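You operate a simulated robot arm through the tools that you are given. There is no shell and no other tool. Be economical: measure what you need, move in short steps, check, and stop when the job is done.

You are at the controls of a simulated robot arm. One attempt, no reset.

TASK
Rub the rusty plate clean with the red pad, then wipe it wet with the blue pad.
Fine: water from the tub; pads back, lid shut.

It is judged by the outcome, as a careful person would: the job done as asked, and still so three seconds after it is handed in. It fails if anything else is knocked over, pushed out of place, dropped, spilled or broken. A push-on lid holds only when it is set on centred and level and pressed home; a screw cap is set on level and turned clockwise until tight.

THE ROBOT
A 6-joint arm with a two-finger parallel gripper, fixed in place. Base frame: the origin is at the foot of the arm, x ahead of it, y to its left, z up; the work surface is at about z = 800. Lengths are in mm, angles in rad, forces in N, time in s.
With the tool pointing down near the work surface it reaches from about 260 to 680 mm from the base axis. Its first joint turns from -1.152 to 1.152 rad. Payload 2.9 kg.
The TCP is the grasp point between the finger pads, 30 mm short of the fingertips. In the tool frame z runs along the fingers and y along their closing line. Largest opening 110 mm; finger width 20, thickness 10; the body of the gripper, 48 by 112 mm, starts 55 mm behind the TCP.
Orientation is that of the tool frame in the base frame, as a unit quaternion [w, x, y, z]. With the fingers straight down and closing along the base's y, the tool's x points along the base's -x, its y along +y and its z along -z.

THE INTERFACE
- The arm moves only by the tool send_rows. Its argument "series" is a list of rows, each an object of numbers (a shift or turn left out is 0, a gripper value left out holds the last): "tx", "ty", "tz": the shift along the base's x, y, z in mm; "wx", "wy", "wz": the turn, a rotation vector about the base's x, y, z in degrees; "gripper": the gripper command, from -1 (fully open) to 1 (shut), values between in proportion. In form: [{"tx": .., "ty": .., "tz": .., "wx": .., "wy": .., "wz": .., "gripper": ..}, ...]. A call has 1 to 8 rows; each row shifts and turns the commanded pose from where the row before left it. Each row takes 0.2 s and may step no farther than 50 mm and 0.15 rad from the row before; otherwise, or with a gripper value out of range, the whole call is refused. Where a pose cannot be reached the arm comes as near as it can. A force on the tool above 40 N (or 10 N above the force at the start of the call, whichever is more), or a blocked arm, ends the call early, and 0.2 s more pass. The fingers move at their own pace (about 108 mm/s each) and stop on an object; they squeeze with about 20 N. The grip force told is the motor's: it shows also when the fingers shut on nothing. Time passes only in rows, and 0.2 s behind the last, so rows that do not move let the fingers close. The reply holds the time, the measured pose of the TCP, the force on the tool along the base axes, the opening and the grip force, in the units named above and with some noise, and new pictures: "show" is both (left out), scene, wrist or none.
- Cameras (640 x 400 px; columns grow to the right, rows downward): "scene" is fixed at [55.5, 416.7, 1390.4]; the picture's right is [-0.92, -0.40, 0.00], its down [-0.21, 0.47, -0.86] and it looks along [0.34, -0.78, -0.52] (base axes); focal length 336 px, centre (320, 200). "wrist" rides on the gripper at [-36, 0, -57] in the tool frame; the picture's right is [0.00, -1.00, 0.00], its down [0.97, 0.00, -0.24] and it looks along [0.24, 0.00, 0.97] (tool axes); focal length 218 px, centre (320, 200). There is no depth. A picture from a camera that has moved, and an enlarged one, comes with that camera's place and axes in the base frame and with its lens.
- inspect(camera, box): a new picture of the part [left, top, right, bottom] of that camera's present view, enlarged. It takes no simulated time.
- close_job(): hands the job in; it is judged then, once.

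Work in short steps. Places have to be worked out from the pictures, the camera data and where the tool is seen: move nearer, look again, correct. Check each grasp and each placing, and mend what went wrong. You have 120 turns and 150 pictures in all, those below and enlarged ones among them. Open the gripper and draw the arm clear of the work before you hand the job in, unless the task says otherwise; then end with one line.

The tools are called after "Call:" as name(argument=value, ...) on one line, values as JSON. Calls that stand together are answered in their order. send_rows: Moves the arm, as the interface text tells. Its arguments: {"type":"object","properties":{"series":{"type":"array","items":{"type":"object","properties":{"tx":{"type":"number"},"ty":{"type":"number"},"tz":{"type":"number"},"wx":{"type":"number"},"wy":{"type":"number"},"wz":{"type":"number"},"gripper":{"type":"number"}}}},"show":{"type":"string","enum":["both","scene","wrist","none"]}},"required":["series"]} The other tools are called the same way: inspect (camera, box) takes an enlarged picture of a part of a camera's view; close_job () hands the job in.

At the start:

```text
time_s: 0.0
eef_pos: [510.1, -132.2, 1115.7]
tool_rot: [0.0, -0.001, 1.0, -0.001]
wrist_force: [0.0, 0.4, -0.1]
width: 110.1
grip_force: 0.0
```

scene: 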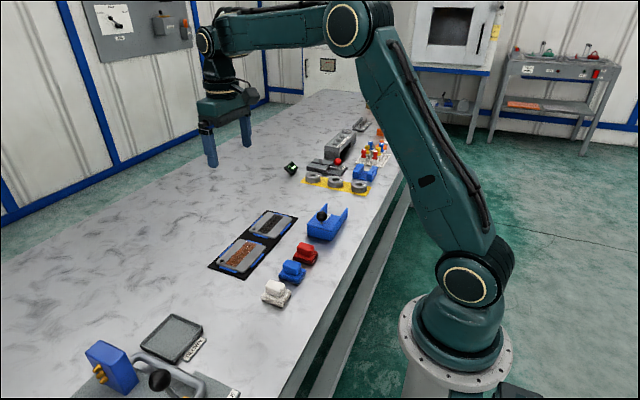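
wrist: 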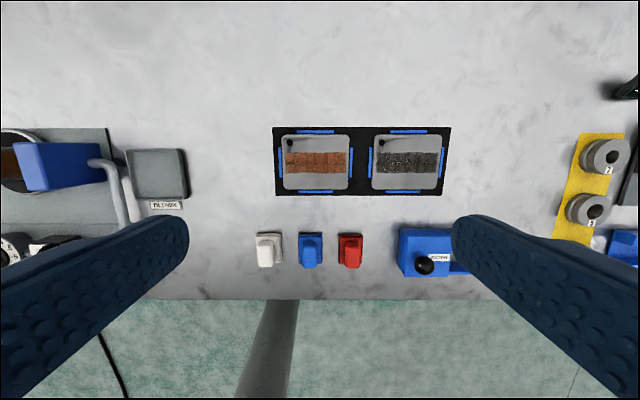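

I see two plates (one rusty, one dark), three pads (white, blue, red), and a blue thing with a black knob (maybe the tub). I'll enlarge both views before moving.

Call:
inspect(camera="scene", box=[200, 180, 380, 310])

Call:
inspect(camera="wrist", box=[240, 110, 500, 290])

Call:
inspect(camera="scene", box=[60, 270, 300, 400])

Call:
inspect(camera="wrist", box=[0, 110, 240, 290])

```text
3.08 times, centred on (290, 245) of scene
camera zoom: at [55.5, 416.7, 1390.4], right [-0.92, -0.4, 0.0], down [-0.21, 0.47, -0.86], along [0.34, -0.78, -0.52], focal length 1036 px, centre (412, 62)
```

zoom: 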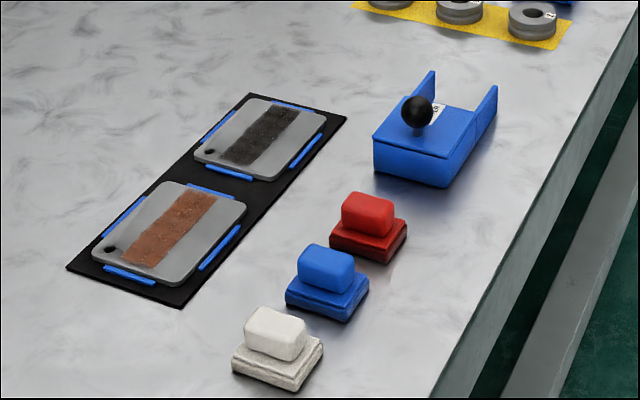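

```text
2.22 times, centred on (370, 200) of wrist
camera zoom: at [546.8, -133.1, 1173.6], right [0.0, -1.0, 0.0], down [-0.97, 0.0, 0.24], along [-0.24, 0.0, -0.97], focal length 485 px, centre (209, 200)
```

zoom: 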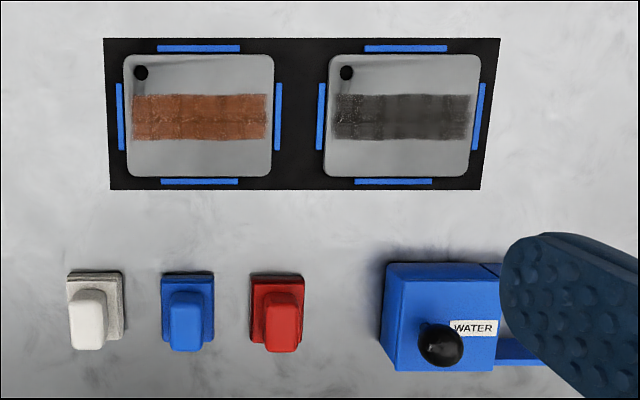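

```text
2.67 times, centred on (180, 335) of scene
camera zoom: at [55.5, 416.7, 1390.4], right [-0.92, -0.4, 0.0], down [-0.21, 0.47, -0.86], along [0.34, -0.78, -0.52], focal length 897 px, centre (693, -160)
```

zoom: 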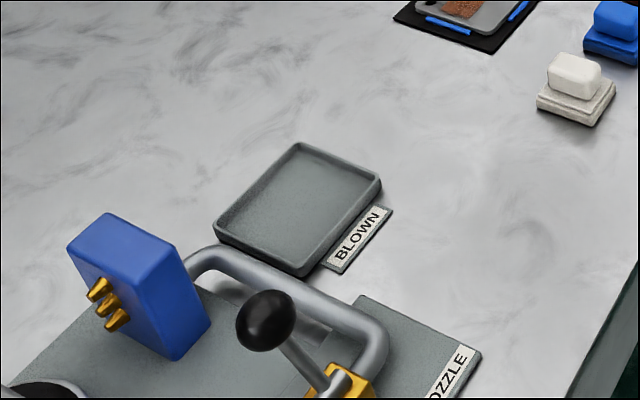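

```text
2.22 times, centred on (120, 200) of wrist
camera zoom: at [546.8, -133.1, 1173.6], right [0.0, -1.0, 0.0], down [-0.97, 0.0, 0.24], along [-0.24, 0.0, -0.97], focal length 485 px, centre (764, 200)
```

zoom: 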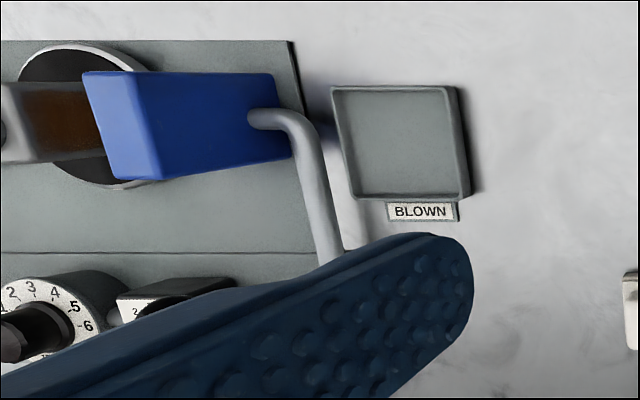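

Layout by estimate: the rusty plate is centred near (520,-126) and the patch is about 100 mm along y by 35 mm. The red pad is near (369,-189), the blue near (369,-115), and the water tub near (380,-310) with a lid that seems to slide toward -y. I'm moving nearer, above the red pad and tub.

Call:
send_rows(series=[{"tx": -28, "ty": -20, "tz": -29}, {"tx": -28, "ty": -20, "tz": -29}, {"tx": -28, "ty": -20, "tz": -29}, {"tx": -26, "ty": -20, "tz": -29}, {}], show="both")

```text
time_s: 1.2
eef_pos: [404.0, -213.8, 999.2]
tool_rot: [0.0, 0.001, 1.0, 0.0]
wrist_force: [-0.4, -0.7, -0.7]
width: 109.8
grip_force: 0.1
camera wrist: at [438.9, -214.2, 1057.6], right [0.0, -1.0, 0.0], down [-0.97, 0.0, 0.24], along [-0.24, 0.0, -0.97], focal length 218 px, centre (320, 200)
```

scene: 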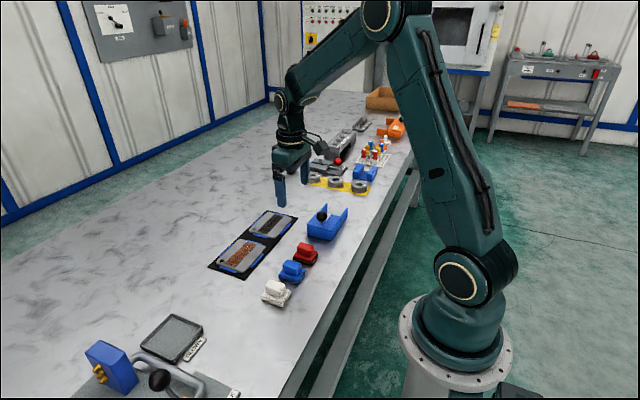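
wrist: 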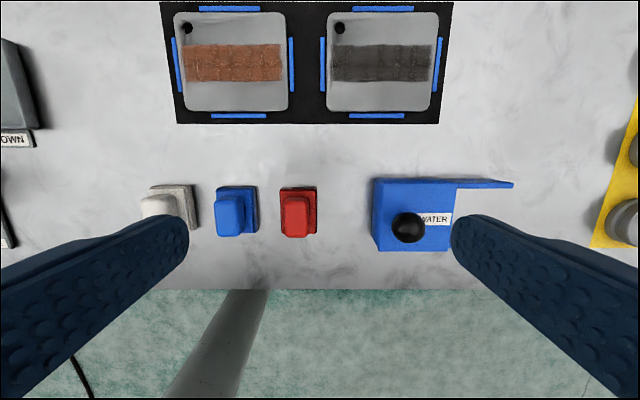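

Call:
inspect(camera="wrist", box=[200, 160, 520, 260])

Call:
inspect(camera="scene", box=[260, 190, 360, 290])

```text
2.00 times, centred on (360, 210) of wrist
camera zoom: at [438.9, -214.2, 1057.6], right [0.0, -1.0, 0.0], down [-0.97, 0.0, 0.24], along [-0.24, 0.0, -0.97], focal length 436 px, centre (240, 180)
```

zoom: 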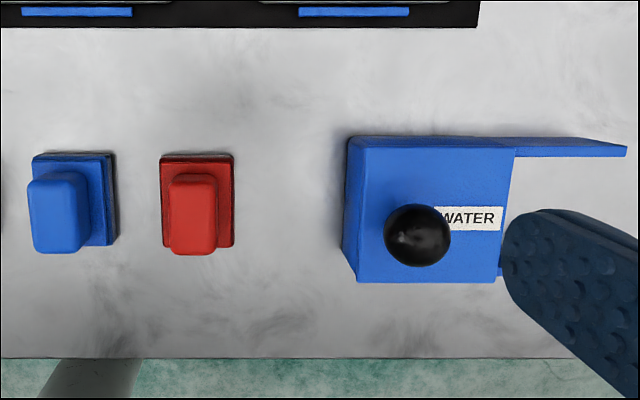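

```text
4.00 times, centred on (310, 240) of scene
camera zoom: at [55.5, 416.7, 1390.4], right [-0.92, -0.4, 0.0], down [-0.21, 0.47, -0.86], along [0.34, -0.78, -0.52], focal length 1346 px, centre (360, 40)
```

zoom: 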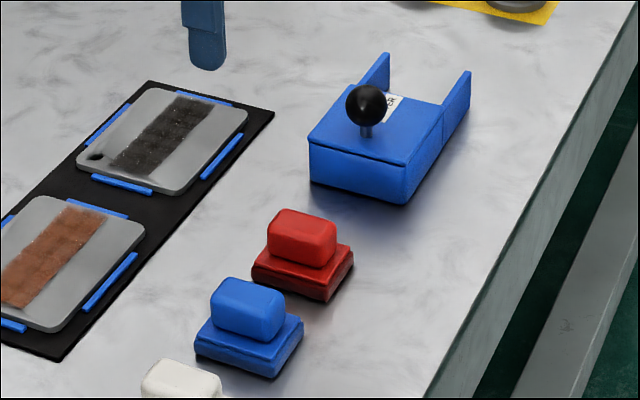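

The knob ball triangulates to about (363,-299,861) at 32 mm across, and the tub top is near z 838. I'll open the lid first, so I'm going above the knob with a partly open gripper.

Call:
send_rows(series=[{"tx": -14, "ty": -28, "tz": -20, "gripper": -0.2}, {"tx": -14, "ty": -28, "tz": -20}, {"tx": -13, "ty": -29, "tz": -20}, {}], show="both")

```text
time_s: 2.2
eef_pos: [360.3, -298.8, 939.9]
tool_rot: [0.0, 0.001, 1.0, 0.0]
wrist_force: [0.3, -0.2, 0.2]
width: 66.0
grip_force: 0.1
camera wrist: at [397.1, -299.3, 997.2], right [0.0, -1.0, 0.0], down [-0.97, 0.0, 0.24], along [-0.24, 0.0, -0.97], focal length 218 px, centre (320, 200)
```

scene: 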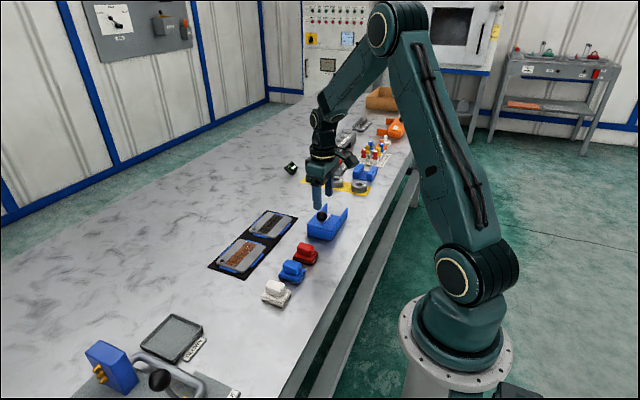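
wrist: 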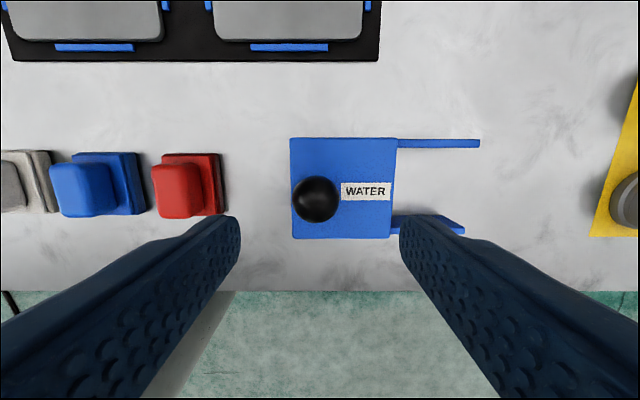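

The knob reads at (364,-298). I'm descending to z≈874 with tips just above the lid, then closing.

Call:
send_rows(series=[{"tx": 4, "ty": 1, "tz": -33}, {"tz": -33}, {}, {"gripper": 0.6}, {}, {}], show="both")

```text
time_s: 3.6
eef_pos: [364.8, -297.9, 873.8]
tool_rot: [-0.001, 0.0, 1.0, 0.0]
wrist_force: [2.1, 0.4, -2.8]
width: 28.6
grip_force: 44.9
camera wrist: at [400.3, -298.0, 931.3], right [0.0, -1.0, 0.0], down [-0.97, 0.0, 0.24], along [-0.24, 0.0, -0.97], focal length 218 px, centre (320, 200)
```

scene: 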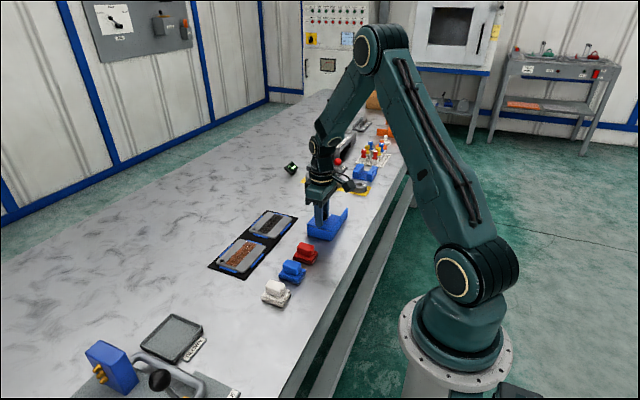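
wrist: 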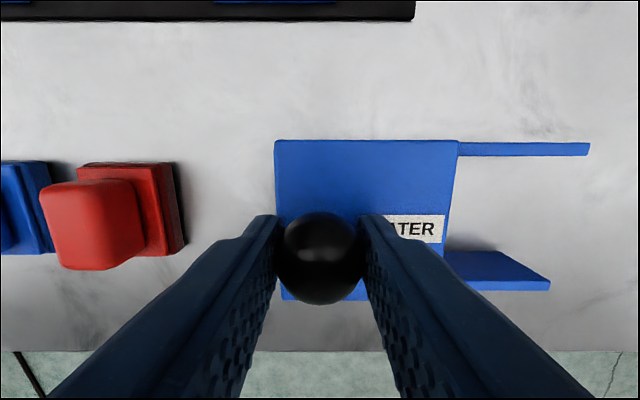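

The knob is held (28.6 mm opening). I'm sliding it toward -y in small steps.

Call:
send_rows(series=[{"ty": -6}, {"ty": -8}, {"ty": -8}, {}], show="both")

```text
time_s: 4.6
eef_pos: [364.6, -318.0, 872.7]
tool_rot: [0.001, 0.0, 1.0, -0.001]
wrist_force: [5.7, 0.3, -1.0]
width: 28.8
grip_force: 45.2
camera wrist: at [400.2, -319.6, 931.4], right [0.0, -1.0, 0.0], down [-0.97, 0.0, 0.24], along [-0.24, 0.0, -0.97], focal length 218 px, centre (320, 200)
```

scene: 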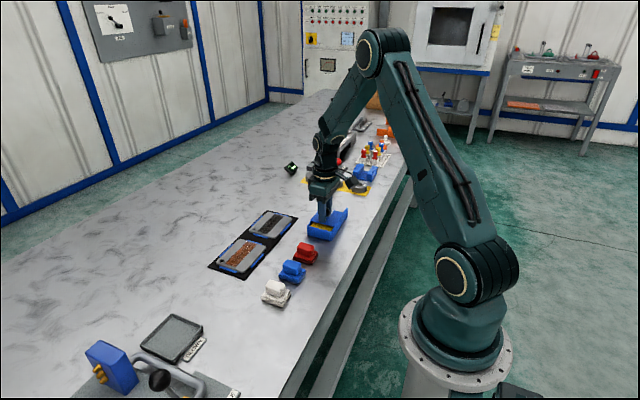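
wrist: 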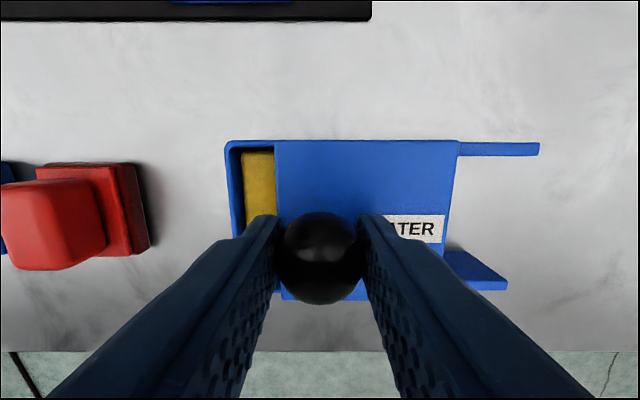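

The lid slides and a yellow wet sponge shows inside. I'll keep going.

Call:
send_rows(series=[{"ty": -9}, {"ty": -9}, {"ty": -9}, {"ty": -9}, {"ty": -6}, {}], show="both")

```text
time_s: 6.0
eef_pos: [364.4, -360.5, 874.5]
tool_rot: [0.001, 0.0, 1.0, 0.0]
wrist_force: [-7.5, 0.4, 7.7]
width: 28.7
grip_force: 44.8
camera wrist: at [400.3, -361.8, 931.3], right [0.0, -1.0, 0.0], down [-0.97, 0.0, 0.24], along [-0.24, 0.0, -0.97], focal length 218 px, centre (320, 200)
```

scene: 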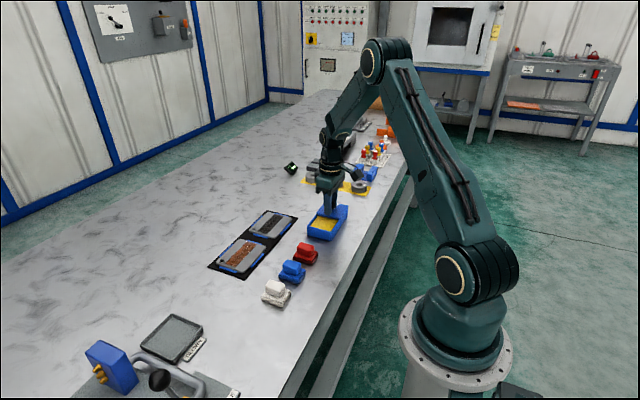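
wrist: 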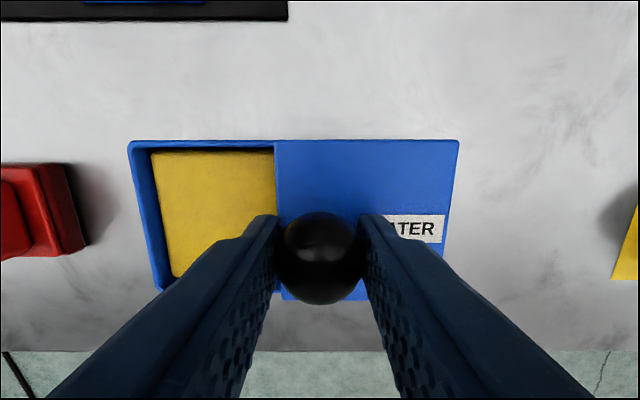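

The opening is about 62 mm. I'll try a few millimetres more, then release and rise.

Call:
send_rows(series=[{"ty": -4}, {"ty": -4}, {}], show="wrist")

```text
time_s: 6.8
eef_pos: [363.5, -367.7, 874.0]
tool_rot: [0.001, -0.001, 1.0, 0.0]
wrist_force: [-0.9, 2.1, 2.8]
width: 28.7
grip_force: 45.7
camera wrist: at [400.2, -368.8, 931.3], right [0.0, -1.0, 0.0], down [-0.97, 0.0, 0.24], along [-0.24, 0.0, -0.97], focal length 218 px, centre (320, 200)
```

wrist: 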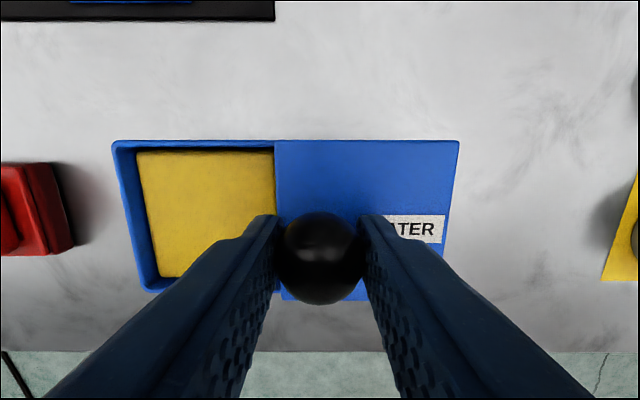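

That's enough opening. I'm releasing, rising and moving above the red pad.

Call:
send_rows(series=[{"gripper": -0.1}, {}, {"tz": 40}, {"tz": 20, "ty": 40}, {"ty": 46}, {"ty": 46}, {"ty": 46}, {}], show="both")

```text
time_s: 8.6
eef_pos: [364.9, -190.3, 934.4]
tool_rot: [0.0, -0.001, 1.0, 0.0]
wrist_force: [0.2, 0.5, 0.3]
width: 60.8
grip_force: 0.1
camera wrist: at [400.7, -190.5, 992.3], right [0.0, -1.0, 0.0], down [-0.97, 0.0, 0.24], along [-0.24, 0.0, -0.97], focal length 218 px, centre (320, 200)
```

scene: 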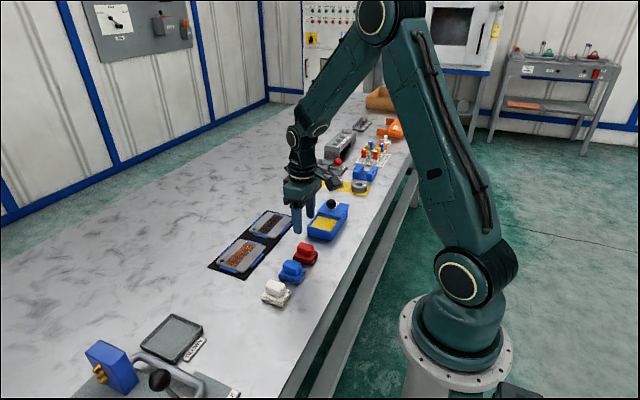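
wrist: 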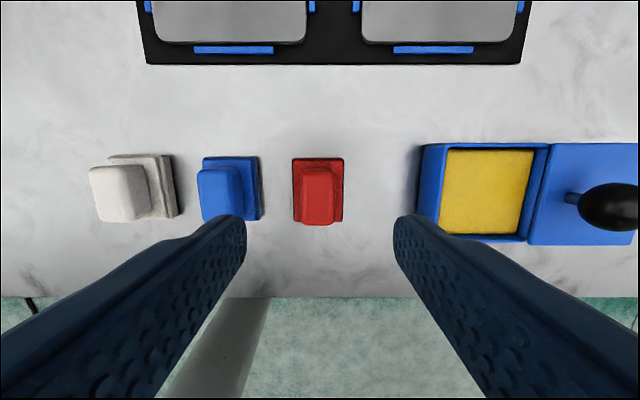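

The red handle is centred at about (365,-189). I'm descending until the tips are near the handle top, and checking the height from the scene camera.

Call:
send_rows(series=[{"ty": 1, "tz": -34}, {"tz": -34}, {}], show="wrist")

Call:
inspect(camera="scene", box=[255, 200, 345, 290])

```text
time_s: 9.4
eef_pos: [363.8, -190.6, 864.9]
tool_rot: [-0.001, 0.0, 1.0, -0.001]
wrist_force: [0.1, -0.3, -0.7]
width: 60.3
grip_force: 0.0
camera wrist: at [399.0, -190.9, 923.1], right [0.0, -1.0, 0.0], down [-0.97, 0.0, 0.24], along [-0.24, 0.0, -0.97], focal length 218 px, centre (320, 200)
```

wrist: 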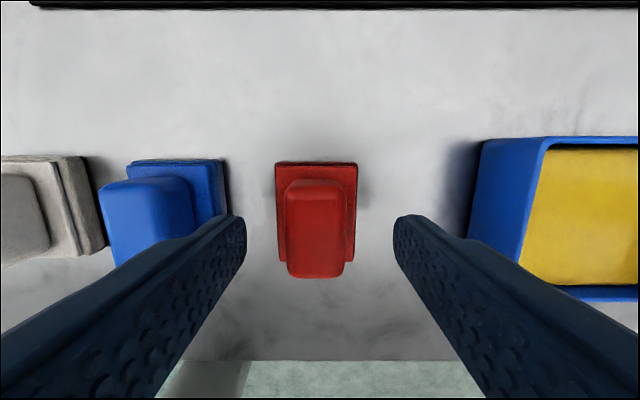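

```text
4.44 times, centred on (300, 245) of scene
camera zoom: at [55.5, 416.7, 1390.4], right [-0.92, -0.4, 0.0], down [-0.21, 0.47, -0.86], along [0.34, -0.78, -0.52], focal length 1496 px, centre (409, 0)
```

zoom: 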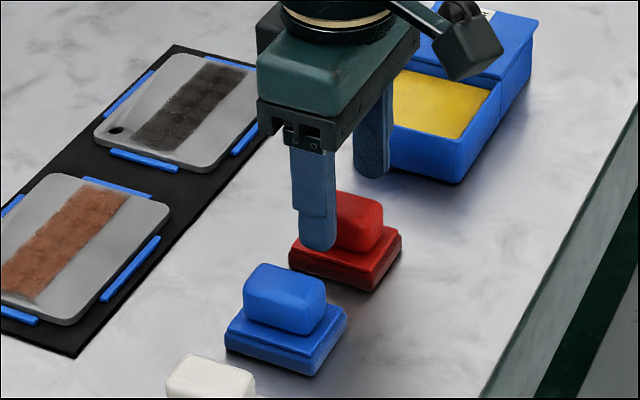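

Base top is estimated near z 815 and handle top near 838. I'm lowering so the tips reach about 820, then gripping.

Call:
send_rows(series=[{"ty": 1, "tz": -8}, {"tz": -8}, {}, {"gripper": 0.8}, {}, {}, {}], show="wrist")

Call:
inspect(camera="scene", box=[255, 200, 345, 290])

```text
time_s: 11.0
eef_pos: [363.5, -189.0, 849.3]
tool_rot: [0.0, 0.001, 1.0, 0.0]
wrist_force: [-0.4, -0.2, 0.2]
width: 25.3
grip_force: 19.9
camera wrist: at [399.2, -190.0, 907.1], right [0.0, -1.0, 0.0], down [-0.97, 0.0, 0.24], along [-0.24, 0.0, -0.97], focal length 218 px, centre (320, 200)
```

wrist: 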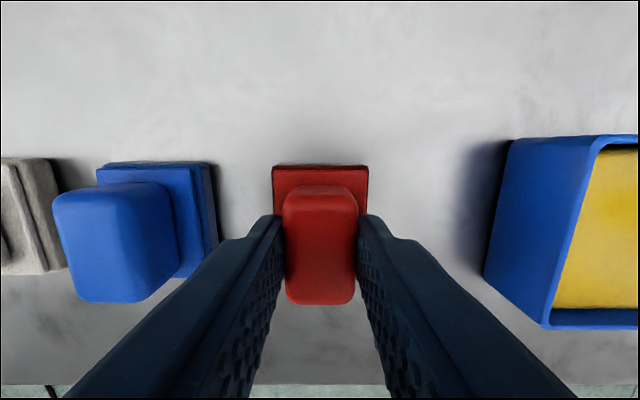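

```text
4.44 times, centred on (300, 245) of scene
camera zoom: at [55.5, 416.7, 1390.4], right [-0.92, -0.4, 0.0], down [-0.21, 0.47, -0.86], along [0.34, -0.78, -0.52], focal length 1496 px, centre (409, 0)
```

zoom: 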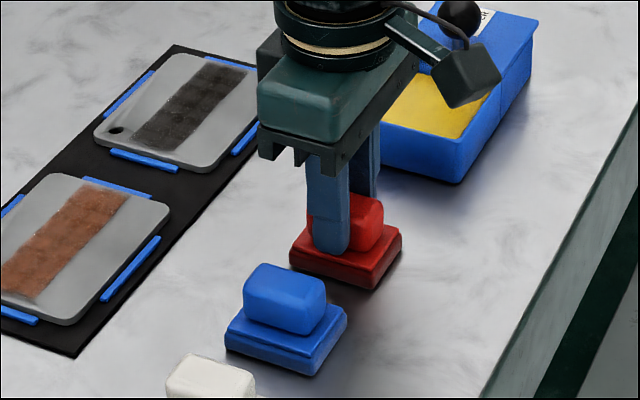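

The red pad is gripped; its home is TCP (363.5,-189,849.3). I'm lifting and carrying it above the rusty plate.

Call:
send_rows(series=[{"tz": 30}, {"tz": 30}, {"tx": 40, "ty": 16}, {"tx": 40, "ty": 16}, {"tx": 40, "ty": 16}, {"tx": 36, "ty": 15}, {}], show="both")

Call:
inspect(camera="scene", box=[200, 180, 320, 290])

```text
time_s: 12.6
eef_pos: [521.2, -125.5, 910.0]
tool_rot: [0.0, 0.0, 1.0, 0.001]
wrist_force: [-0.9, -0.4, 0.1]
width: 24.9
grip_force: 20.0
camera wrist: at [556.4, -126.1, 967.8], right [0.0, -1.0, 0.0], down [-0.97, 0.0, 0.24], along [-0.24, 0.0, -0.97], focal length 218 px, centre (320, 200)
```

scene: 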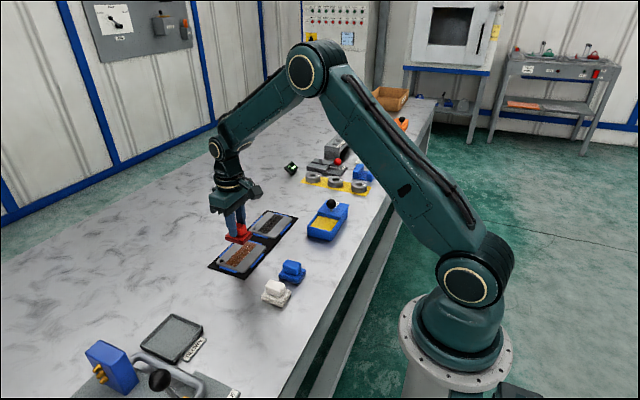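
wrist: 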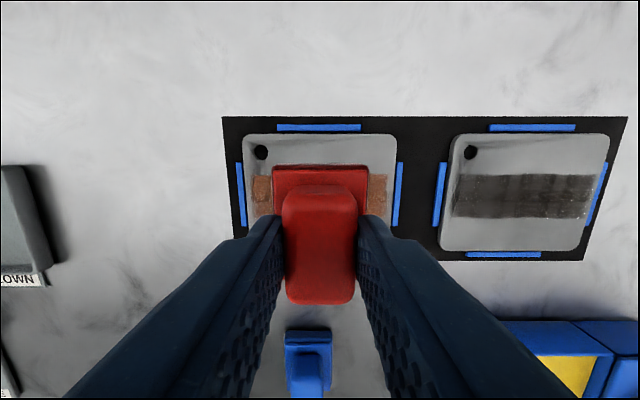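

```text
3.64 times, centred on (260, 235) of scene
camera zoom: at [55.5, 416.7, 1390.4], right [-0.92, -0.4, 0.0], down [-0.21, 0.47, -0.86], along [0.34, -0.78, -0.52], focal length 1224 px, centre (538, 73)
```

zoom: 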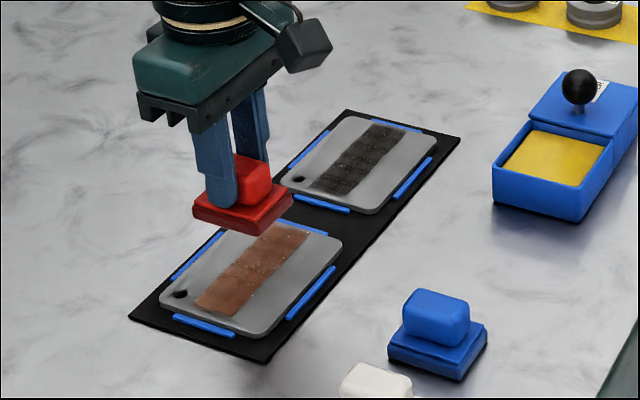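

The pad hangs centred over the patch (y -76..-177, x ~505..536). I'm lowering toward contact, expected near z≈857.

Call:
send_rows(series=[{"tz": -30}, {"tz": -15}, {"tz": -3}, {"tz": -2}, {}], show="none")

Call:
inspect(camera="scene", box=[200, 180, 320, 290])

```text
time_s: 13.8
eef_pos: [520.6, -124.7, 861.4]
tool_rot: [0.0, 0.0, 1.0, -0.001]
wrist_force: [-0.4, -0.5, 0.6]
width: 25.1
grip_force: 19.7
```

```text
3.64 times, centred on (260, 235) of scene
camera zoom: at [55.5, 416.7, 1390.4], right [-0.92, -0.4, 0.0], down [-0.21, 0.47, -0.86], along [0.34, -0.78, -0.52], focal length 1224 px, centre (538, 73)
```

zoom: 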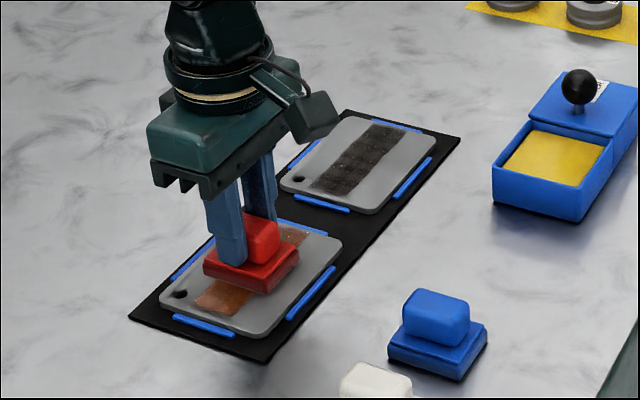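

No contact yet at 861, so I'm lowering in 1.5 mm steps.

Call:
send_rows(series=[{"tz": -1.5}, {"tz": -1.5}, {}], show="none")

Call:
send_rows(series=[{"tz": -1.5}, {}], show="none")

```text
time_s: 14.6
eef_pos: [520.0, -125.7, 857.3]
tool_rot: [0.002, 0.0, 1.0, 0.0]
wrist_force: [-3.4, 2.2, 14.2]
width: 24.8
grip_force: 19.9
```

```text
time_s: 15.2
eef_pos: [520.3, -125.0, 856.5]
tool_rot: [0.001, 0.0, 1.0, 0.0]
wrist_force: [-2.2, 2.4, 17.0]
width: 25.3
grip_force: 20.0
```

In contact with ~17 N. I'm rubbing along y with slow strokes.

Call:
send_rows(series=[{"ty": 10}, {"ty": 10}, {"ty": 10}, {"ty": -10}, {"ty": -10}, {"ty": -10}, {"ty": -10}, {"ty": -10}], show="none")

Call:
inspect(camera="scene", box=[200, 180, 320, 290])

```text
time_s: 17.0
eef_pos: [520.2, -144.9, 855.6]
tool_rot: [0.0, 0.0, 1.0, 0.0]
wrist_force: [-0.3, 6.4, 15.0]
width: 25.2
grip_force: 20.3
```

```text
3.64 times, centred on (260, 235) of scene
camera zoom: at [55.2, 416.9, 1390.4], right [-0.92, -0.4, 0.0], down [-0.21, 0.47, -0.86], along [0.34, -0.78, -0.52], focal length 1224 px, centre (538, 73)
```

zoom: 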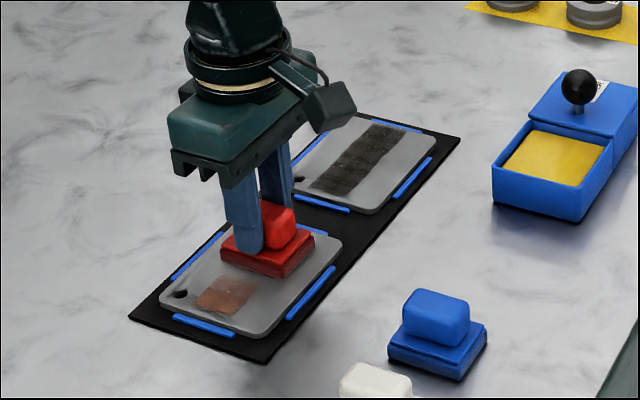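

The rust is coming off. I'll continue with full strokes between y≈-93 and -158.

Call:
send_rows(series=[{"ty": -7}, {"ty": -6}, {"ty": 10}, {"ty": 11}, {"ty": 11}, {"ty": 11}, {"ty": 11}, {"ty": 11}], show="none")

Call:
send_rows(series=[{"ty": -11}, {"ty": -11}, {"ty": -11}, {"ty": -11}, {"ty": -11}, {"ty": -10}, {"ty": 10}, {"ty": 11}], show="none")

Call:
send_rows(series=[{"ty": 11}, {"ty": 11}, {"ty": 11}, {"ty": 11}, {"ty": -11}, {"ty": 11}, {"ty": -11}, {"ty": -11}], show="wrist")

Call:
inspect(camera="scene", box=[200, 180, 320, 290])

```text
time_s: 18.8
eef_pos: [520.7, -94.6, 855.9]
tool_rot: [0.001, 0.0, 1.0, 0.0]
wrist_force: [-0.2, -5.0, 9.4]
width: 24.9
grip_force: 19.9
```

```text
time_s: 20.6
eef_pos: [519.9, -137.9, 856.2]
tool_rot: [0.0, 0.0, 1.0, 0.0]
wrist_force: [-0.2, -0.1, -0.9]
width: 24.9
grip_force: 20.1
```

```text
time_s: 22.4
eef_pos: [520.3, -115.9, 857.2]
tool_rot: [0.0, -0.001, 1.0, 0.0]
wrist_force: [-0.4, 1.3, 0.7]
width: 25.1
grip_force: 19.8
camera wrist: at [555.7, -116.5, 913.2], right [0.0, -1.0, 0.0], down [-0.97, 0.0, 0.24], along [-0.24, 0.0, -0.97], focal length 218 px, centre (320, 200)
```

wrist: 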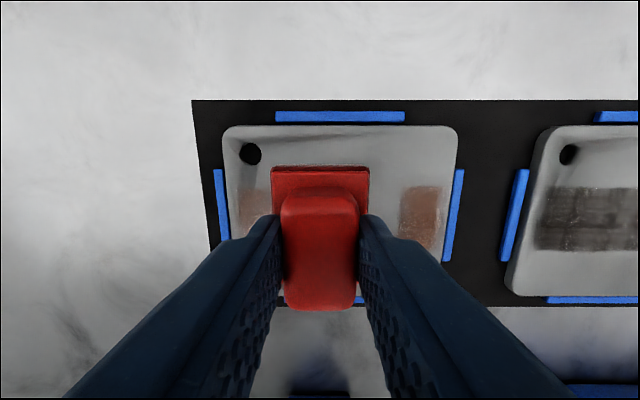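

```text
3.64 times, centred on (260, 235) of scene
camera zoom: at [55.5, 416.7, 1390.4], right [-0.92, -0.4, 0.0], down [-0.21, 0.47, -0.86], along [0.34, -0.78, -0.52], focal length 1224 px, centre (538, 73)
```

zoom: 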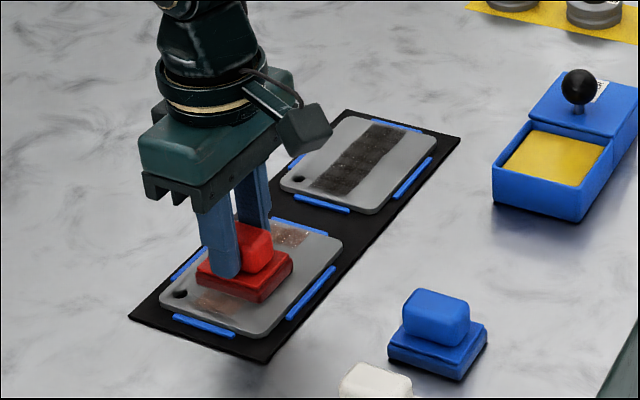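

Contact force fell to nearly zero because the pad slid up a bit in the grip, and the patch ends remain. I'm pressing down a bit more and continuing.

Call:
send_rows(series=[{"tz": -1.5}, {"ty": -10, "tz": -1}, {}], show="none")

```text
time_s: 23.2
eef_pos: [521.5, -124.1, 855.7]
tool_rot: [0.003, -0.001, 1.0, 0.0]
wrist_force: [1.6, 11.0, 27.3]
width: 24.9
grip_force: 19.8
```

27 N now. I'm working the -y end.

Call:
send_rows(series=[{"ty": -10}, {"ty": -10}, {"ty": -10}, {"ty": -6}, {"ty": 10}, {"ty": 10}, {"ty": -10}, {"ty": -10}], show="none")

Call:
send_rows(series=[{"ty": 10}, {"ty": 10}, {"ty": 10}, {"ty": 12}, {"ty": 12}, {"ty": 12}, {}], show="none")

Call:
inspect(camera="scene", box=[200, 180, 320, 290])

```text
time_s: 25.0
eef_pos: [520.1, -160.8, 855.8]
tool_rot: [0.001, -0.002, 1.0, 0.001]
wrist_force: [2.3, 12.9, 28.1]
width: 24.9
grip_force: 19.9
```

```text
time_s: 26.6
eef_pos: [522.6, -96.5, 855.1]
tool_rot: [0.004, -0.001, 1.0, -0.001]
wrist_force: [1.2, -12.1, 34.2]
width: 25.4
grip_force: 20.0
```

```text
3.64 times, centred on (260, 235) of scene
camera zoom: at [55.0, 416.5, 1390.5], right [-0.92, -0.4, 0.0], down [-0.21, 0.47, -0.86], along [0.34, -0.78, -0.52], focal length 1224 px, centre (538, 73)
```

zoom: 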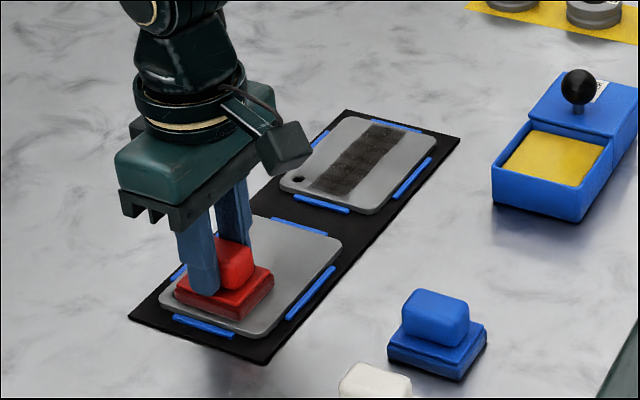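

The -y end looks clean. I'm working the +y end, then lifting to look.

Call:
send_rows(series=[{"ty": 5, "tz": 0.4}, {"ty": -10}, {"ty": -10}, {"ty": 10}, {"ty": 10}, {"ty": -10}, {"ty": -10}, {"ty": 10}], show="none")

Call:
send_rows(series=[{"ty": 10}, {"ty": -10}, {"ty": -10}, {"ty": -10}, {"tz": 20}, {"tz": 40}, {"tx": -40}, {}], show="wrist")

Call:
inspect(camera="scene", box=[200, 180, 320, 290])

```text
time_s: 28.4
eef_pos: [519.3, -105.1, 855.5]
tool_rot: [0.002, 0.003, 1.0, -0.001]
wrist_force: [1.3, -11.2, 25.3]
width: 25.6
grip_force: 20.2
```

```text
time_s: 30.2
eef_pos: [481.5, -119.4, 914.2]
tool_rot: [0.0, 0.0, 1.0, 0.0]
wrist_force: [0.1, 0.3, 0.0]
width: 25.6
grip_force: 20.3
camera wrist: at [517.1, -120.1, 970.5], right [0.0, -1.0, 0.0], down [-0.97, 0.0, 0.24], along [-0.24, 0.0, -0.97], focal length 218 px, centre (320, 200)
```

wrist: 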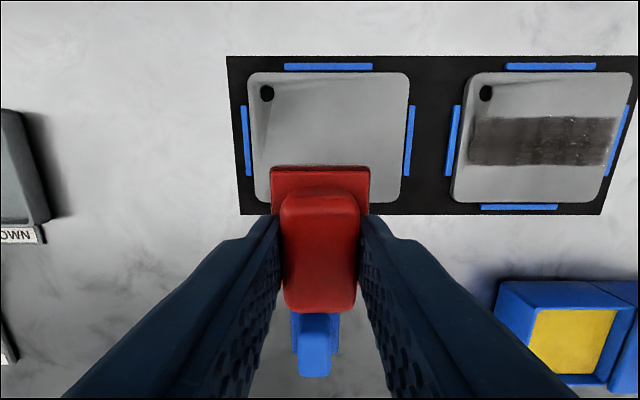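

```text
3.64 times, centred on (260, 235) of scene
camera zoom: at [55.5, 416.7, 1390.4], right [-0.92, -0.4, 0.0], down [-0.21, 0.47, -0.86], along [0.34, -0.78, -0.52], focal length 1224 px, centre (538, 73)
```

zoom: 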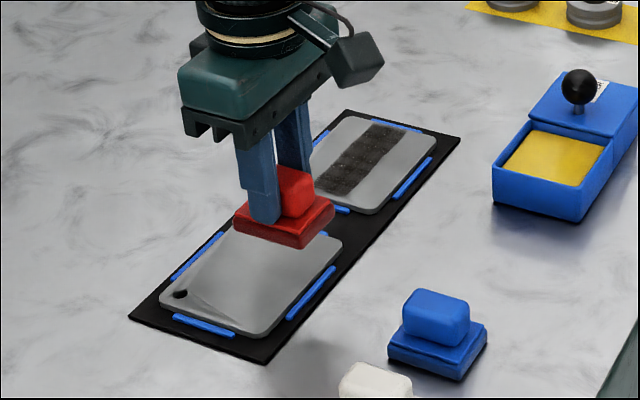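

Call:
inspect(camera="wrist", box=[230, 50, 430, 220])

```text
2.35 times, centred on (330, 135) of wrist
camera zoom: at [517.1, -120.1, 970.5], right [0.0, -1.0, 0.0], down [-0.97, 0.0, 0.24], along [-0.24, 0.0, -0.97], focal length 514 px, centre (296, 353)
```

zoom: 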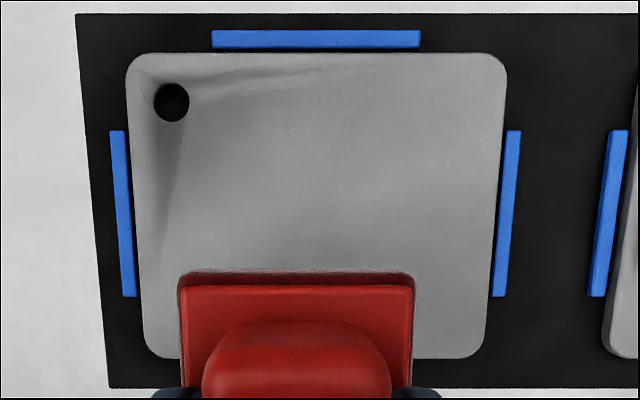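

The rust is gone. I'm taking the red pad back to its home at (363.5,-189).

Call:
send_rows(series=[{"tx": -29, "ty": -17}, {"tx": -29, "ty": -17}, {"tx": -30, "ty": -18}, {"tx": -30, "ty": -18}, {"tz": -30}, {"tz": -25}, {}], show="wrist")

Call:
inspect(camera="scene", box=[200, 180, 360, 290])

```text
time_s: 31.8
eef_pos: [362.3, -189.2, 858.7]
tool_rot: [-0.001, 0.0, 1.0, 0.0]
wrist_force: [-0.4, -0.2, -1.0]
width: 25.2
grip_force: 19.3
camera wrist: at [398.4, -190.4, 916.3], right [0.0, -1.0, 0.0], down [-0.97, 0.0, 0.24], along [-0.24, 0.0, -0.97], focal length 218 px, centre (320, 200)
```

wrist: 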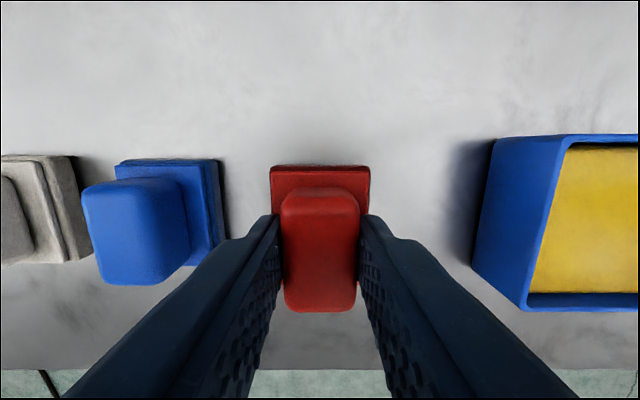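

```text
3.64 times, centred on (280, 235) of scene
camera zoom: at [55.5, 416.7, 1390.4], right [-0.92, -0.4, 0.0], down [-0.21, 0.47, -0.86], along [0.34, -0.78, -0.52], focal length 1224 px, centre (466, 73)
```

zoom: 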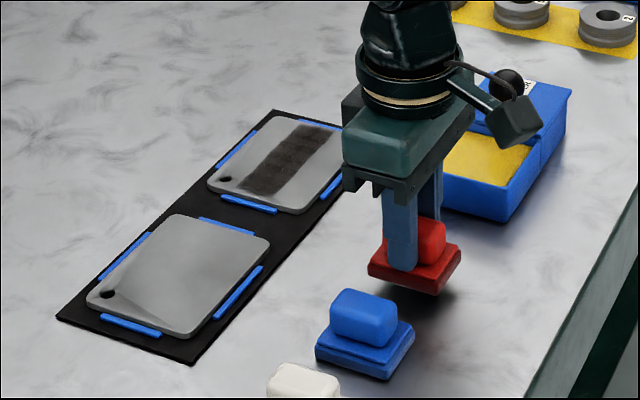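

The plate is fully clean. I'm setting the red pad down gently.

Call:
send_rows(series=[{"tz": -6, "tx": 1}, {"tz": -3}, {"tz": -1.5}, {}], show="none")

```text
time_s: 32.8
eef_pos: [364.0, -189.9, 848.6]
tool_rot: [0.0, 0.0, 1.0, 0.0]
wrist_force: [-0.8, 0.3, -0.6]
width: 25.4
grip_force: 20.3
```

Call:
send_rows(series=[{"tz": -1}, {"tz": -1}, {}], show="none")

```text
time_s: 33.6
eef_pos: [362.7, -190.4, 847.0]
tool_rot: [-0.001, 0.0, 1.0, 0.0]
wrist_force: [-0.4, -0.6, -1.1]
width: 25.4
grip_force: 19.4
```

Call:
send_rows(series=[{"tz": -1}, {"tz": -0.5}, {}], show="none")

Call:
inspect(camera="scene", box=[270, 210, 340, 280])

```text
time_s: 34.4
eef_pos: [363.3, -189.9, 845.5]
tool_rot: [-0.001, 0.0, 1.0, -0.001]
wrist_force: [-6.6, 2.7, 18.3]
width: 25.3
grip_force: 19.3
```

```text
5.71 times, centred on (305, 245) of scene
camera zoom: at [55.1, 416.8, 1390.4], right [-0.92, -0.4, 0.0], down [-0.21, 0.47, -0.86], along [0.34, -0.78, -0.52], focal length 1923 px, centre (406, -57)
```

zoom: 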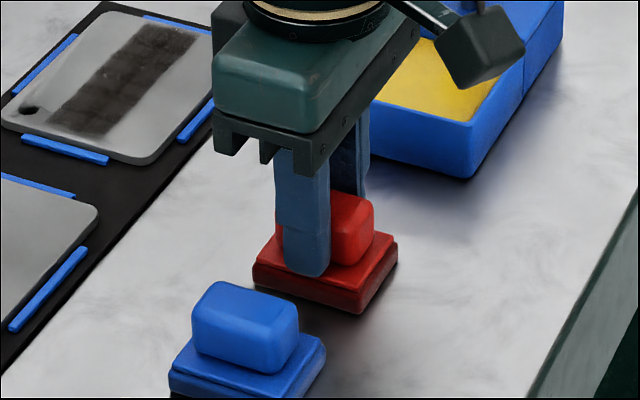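

The pad is on the table. I'm relaxing, releasing, and moving above the blue pad.

Call:
send_rows(series=[{"tz": 0.8}, {"gripper": 0.0}, {}, {"tz": 40}, {"tz": 40}, {"ty": 37}, {"ty": 38}, {}], show="wrist")

Call:
inspect(camera="scene", box=[255, 200, 345, 290])

```text
time_s: 36.2
eef_pos: [363.4, -115.1, 928.8]
tool_rot: [0.0, 0.0, 1.0, 0.0]
wrist_force: [-0.2, -0.4, 1.3]
width: 55.1
grip_force: 0.1
camera wrist: at [398.9, -115.1, 984.7], right [0.0, -1.0, 0.0], down [-0.97, 0.0, 0.24], along [-0.24, 0.0, -0.97], focal length 218 px, centre (320, 200)
```

wrist: 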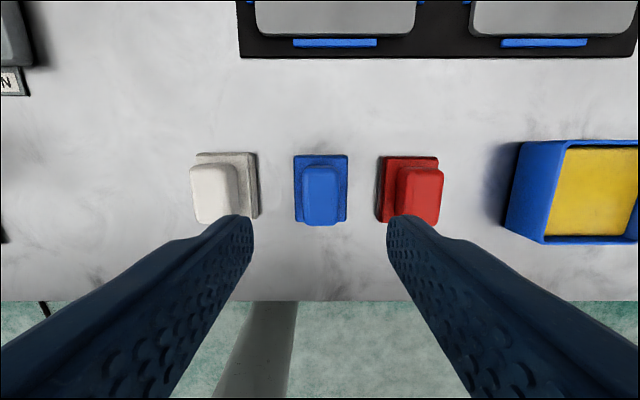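

```text
4.44 times, centred on (300, 245) of scene
camera zoom: at [55.5, 416.7, 1390.4], right [-0.92, -0.4, 0.0], down [-0.21, 0.47, -0.86], along [0.34, -0.78, -0.52], focal length 1496 px, centre (409, 0)
```

zoom: 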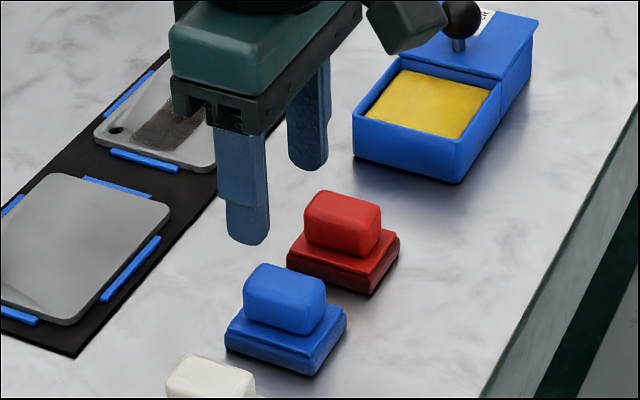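

The blue handle is centred at y≈-115. I'm descending to grip it.

Call:
send_rows(series=[{"tz": -40}, {"tz": -30}, {"tz": -10.5}, {}, {"gripper": 0.8}, {}, {}], show="wrist")

```text
time_s: 37.8
eef_pos: [364.5, -114.3, 845.8]
tool_rot: [0.0, 0.0, 1.0, 0.0]
wrist_force: [-0.5, 0.3, -1.4]
width: 38.9
grip_force: 20.1
camera wrist: at [399.9, -115.3, 903.0], right [0.0, -1.0, 0.0], down [-0.97, 0.0, 0.24], along [-0.24, 0.0, -0.97], focal length 218 px, centre (320, 200)
```

wrist: 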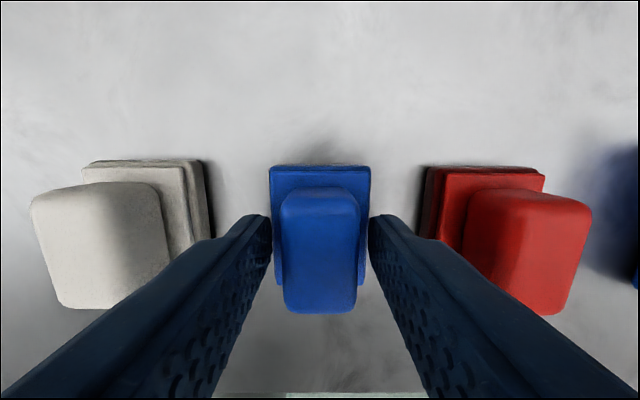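

The opening is 38.9, so the tips caught the base edge; I'm too low by a few mm. I'm opening, rising 4 mm and regripping.

Call:
send_rows(series=[{"gripper": 0.1}, {}, {"tz": 4}, {"gripper": 0.8}, {}, {}], show="wrist")

Call:
inspect(camera="scene", box=[255, 200, 345, 290])

```text
time_s: 39.2
eef_pos: [364.4, -114.3, 849.2]
tool_rot: [-0.001, 0.0, 1.0, 0.0]
wrist_force: [0.6, 0.2, -0.4]
width: 25.0
grip_force: 19.6
camera wrist: at [399.7, -115.4, 907.0], right [0.0, -1.0, 0.0], down [-0.97, 0.0, 0.24], along [-0.24, 0.0, -0.97], focal length 218 px, centre (320, 200)
```

wrist: 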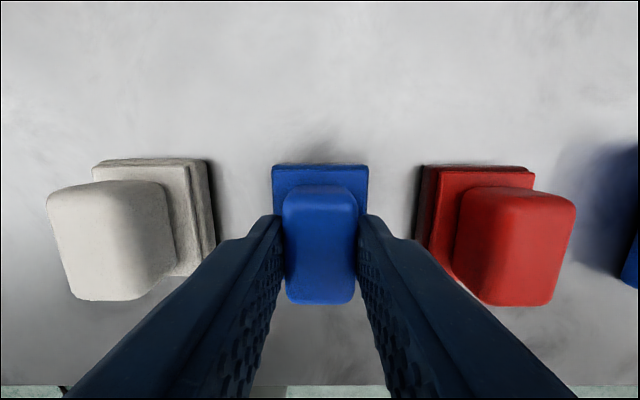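

```text
4.44 times, centred on (300, 245) of scene
camera zoom: at [55.5, 416.7, 1390.4], right [-0.92, -0.4, 0.0], down [-0.21, 0.47, -0.86], along [0.34, -0.78, -0.52], focal length 1496 px, centre (409, 0)
```

zoom: 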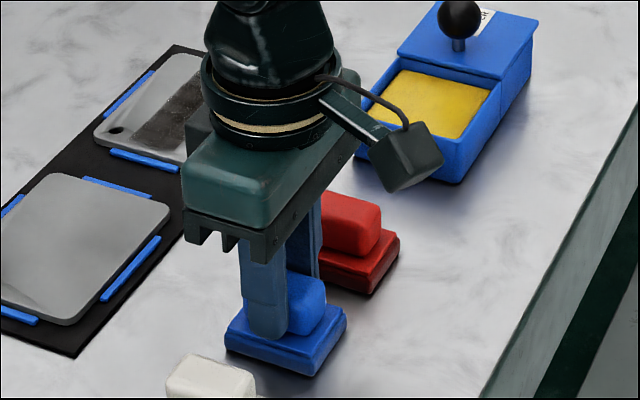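

Blue pad held (25 mm); its home is TCP (364.4,-114.5,849.2). I'm lifting and carrying it over the tub centre, y≈-313.

Call:
send_rows(series=[{"tz": 40}, {"tz": 40}, {"ty": -49}, {"ty": -49}, {"ty": -49}, {"ty": -49}, {"ty": -2}, {}], show="wrist")

Call:
inspect(camera="scene", box=[270, 170, 370, 270])

```text
time_s: 41.0
eef_pos: [365.1, -312.9, 928.6]
tool_rot: [0.0, 0.0, 1.0, 0.001]
wrist_force: [-0.3, 0.1, -0.4]
width: 25.1
grip_force: 20.2
camera wrist: at [400.5, -314.6, 985.8], right [0.0, -1.0, 0.0], down [-0.97, 0.0, 0.24], along [-0.24, 0.0, -0.97], focal length 218 px, centre (320, 200)
```

wrist: 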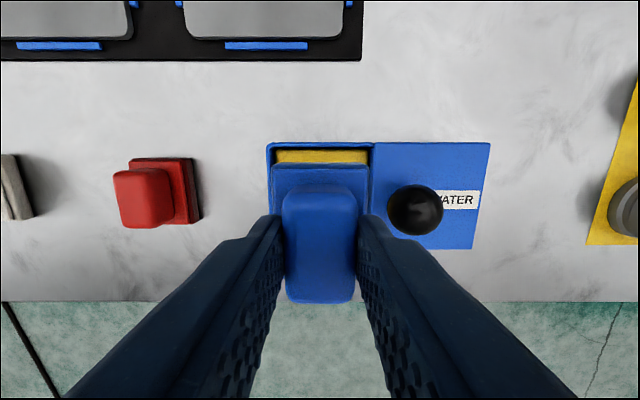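

```text
4.00 times, centred on (320, 220) of scene
camera zoom: at [55.5, 416.7, 1390.4], right [-0.92, -0.4, 0.0], down [-0.21, 0.47, -0.86], along [0.34, -0.78, -0.52], focal length 1346 px, centre (320, 120)
```

zoom: 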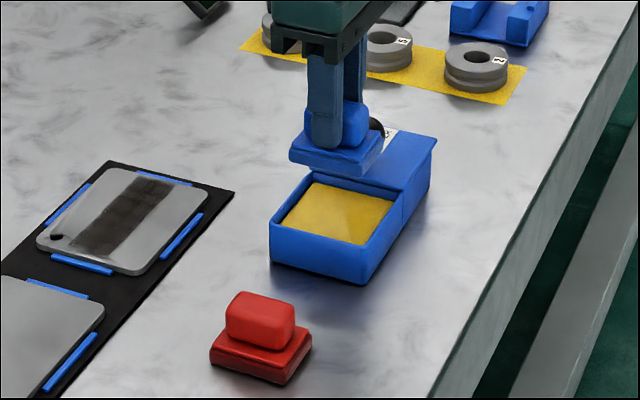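

Well centred over the sponge. I'm descending, then taking small steps until contact.

Call:
send_rows(series=[{"tz": -20, "ty": -1}, {"tz": -15}, {"tz": -5}, {"tz": -3}, {}], show="none")

Call:
inspect(camera="scene", box=[270, 170, 370, 270])

```text
time_s: 42.2
eef_pos: [363.6, -313.9, 884.9]
tool_rot: [0.0, 0.0, 1.0, 0.0]
wrist_force: [-0.4, -0.2, 0.1]
width: 25.2
grip_force: 20.3
```

```text
4.00 times, centred on (320, 220) of scene
camera zoom: at [55.5, 416.7, 1390.4], right [-0.92, -0.4, 0.0], down [-0.21, 0.47, -0.86], along [0.34, -0.78, -0.52], focal length 1346 px, centre (320, 120)
```

zoom: 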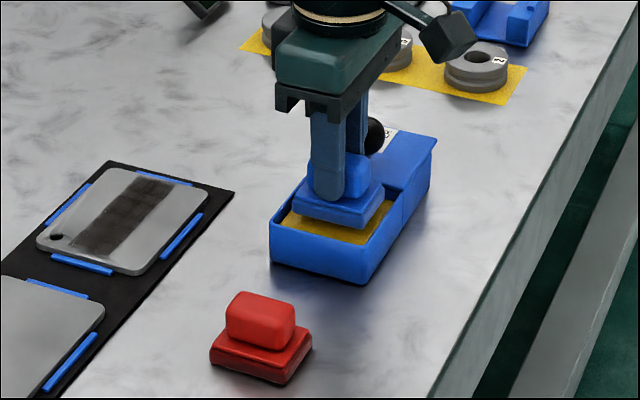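

Call:
send_rows(series=[{"tz": -3}, {"tz": -2}, {"tz": -2}, {}], show="none")

```text
time_s: 43.2
eef_pos: [363.1, -315.1, 878.0]
tool_rot: [0.0, -0.001, 1.0, 0.0]
wrist_force: [-0.6, -0.1, 0.1]
width: 25.0
grip_force: 20.5
```

Call:
send_rows(series=[{"tz": -2}, {"tz": -2}, {}], show="none")

Call:
send_rows(series=[{"tz": -2}, {"tz": -1.5}, {}], show="none")

Call:
inspect(camera="scene", box=[270, 170, 370, 270])

```text
time_s: 44.0
eef_pos: [362.5, -314.8, 875.6]
tool_rot: [0.002, -0.001, 1.0, -0.001]
wrist_force: [1.3, 4.6, 21.1]
width: 25.3
grip_force: 19.3
```

```text
time_s: 44.5
eef_pos: [362.9, -314.6, 876.0]
tool_rot: [0.003, 0.0, 1.0, 0.0]
wrist_force: [-3.5, 2.1, 7.9]
width: 25.0
grip_force: 20.1
stopped in row 2: the force on the tool passed its limit (the readings are from after the stop); the commanded pose is now the measured one
```

```text
4.00 times, centred on (320, 220) of scene
camera zoom: at [55.3, 416.8, 1390.4], right [-0.92, -0.4, 0.0], down [-0.21, 0.47, -0.86], along [0.34, -0.78, -0.52], focal length 1346 px, centre (320, 120)
```

zoom: 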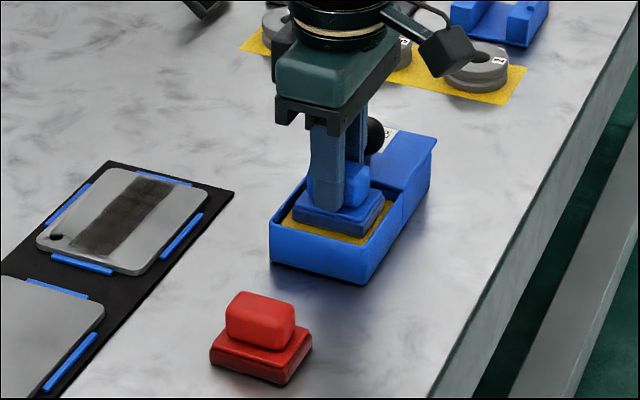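

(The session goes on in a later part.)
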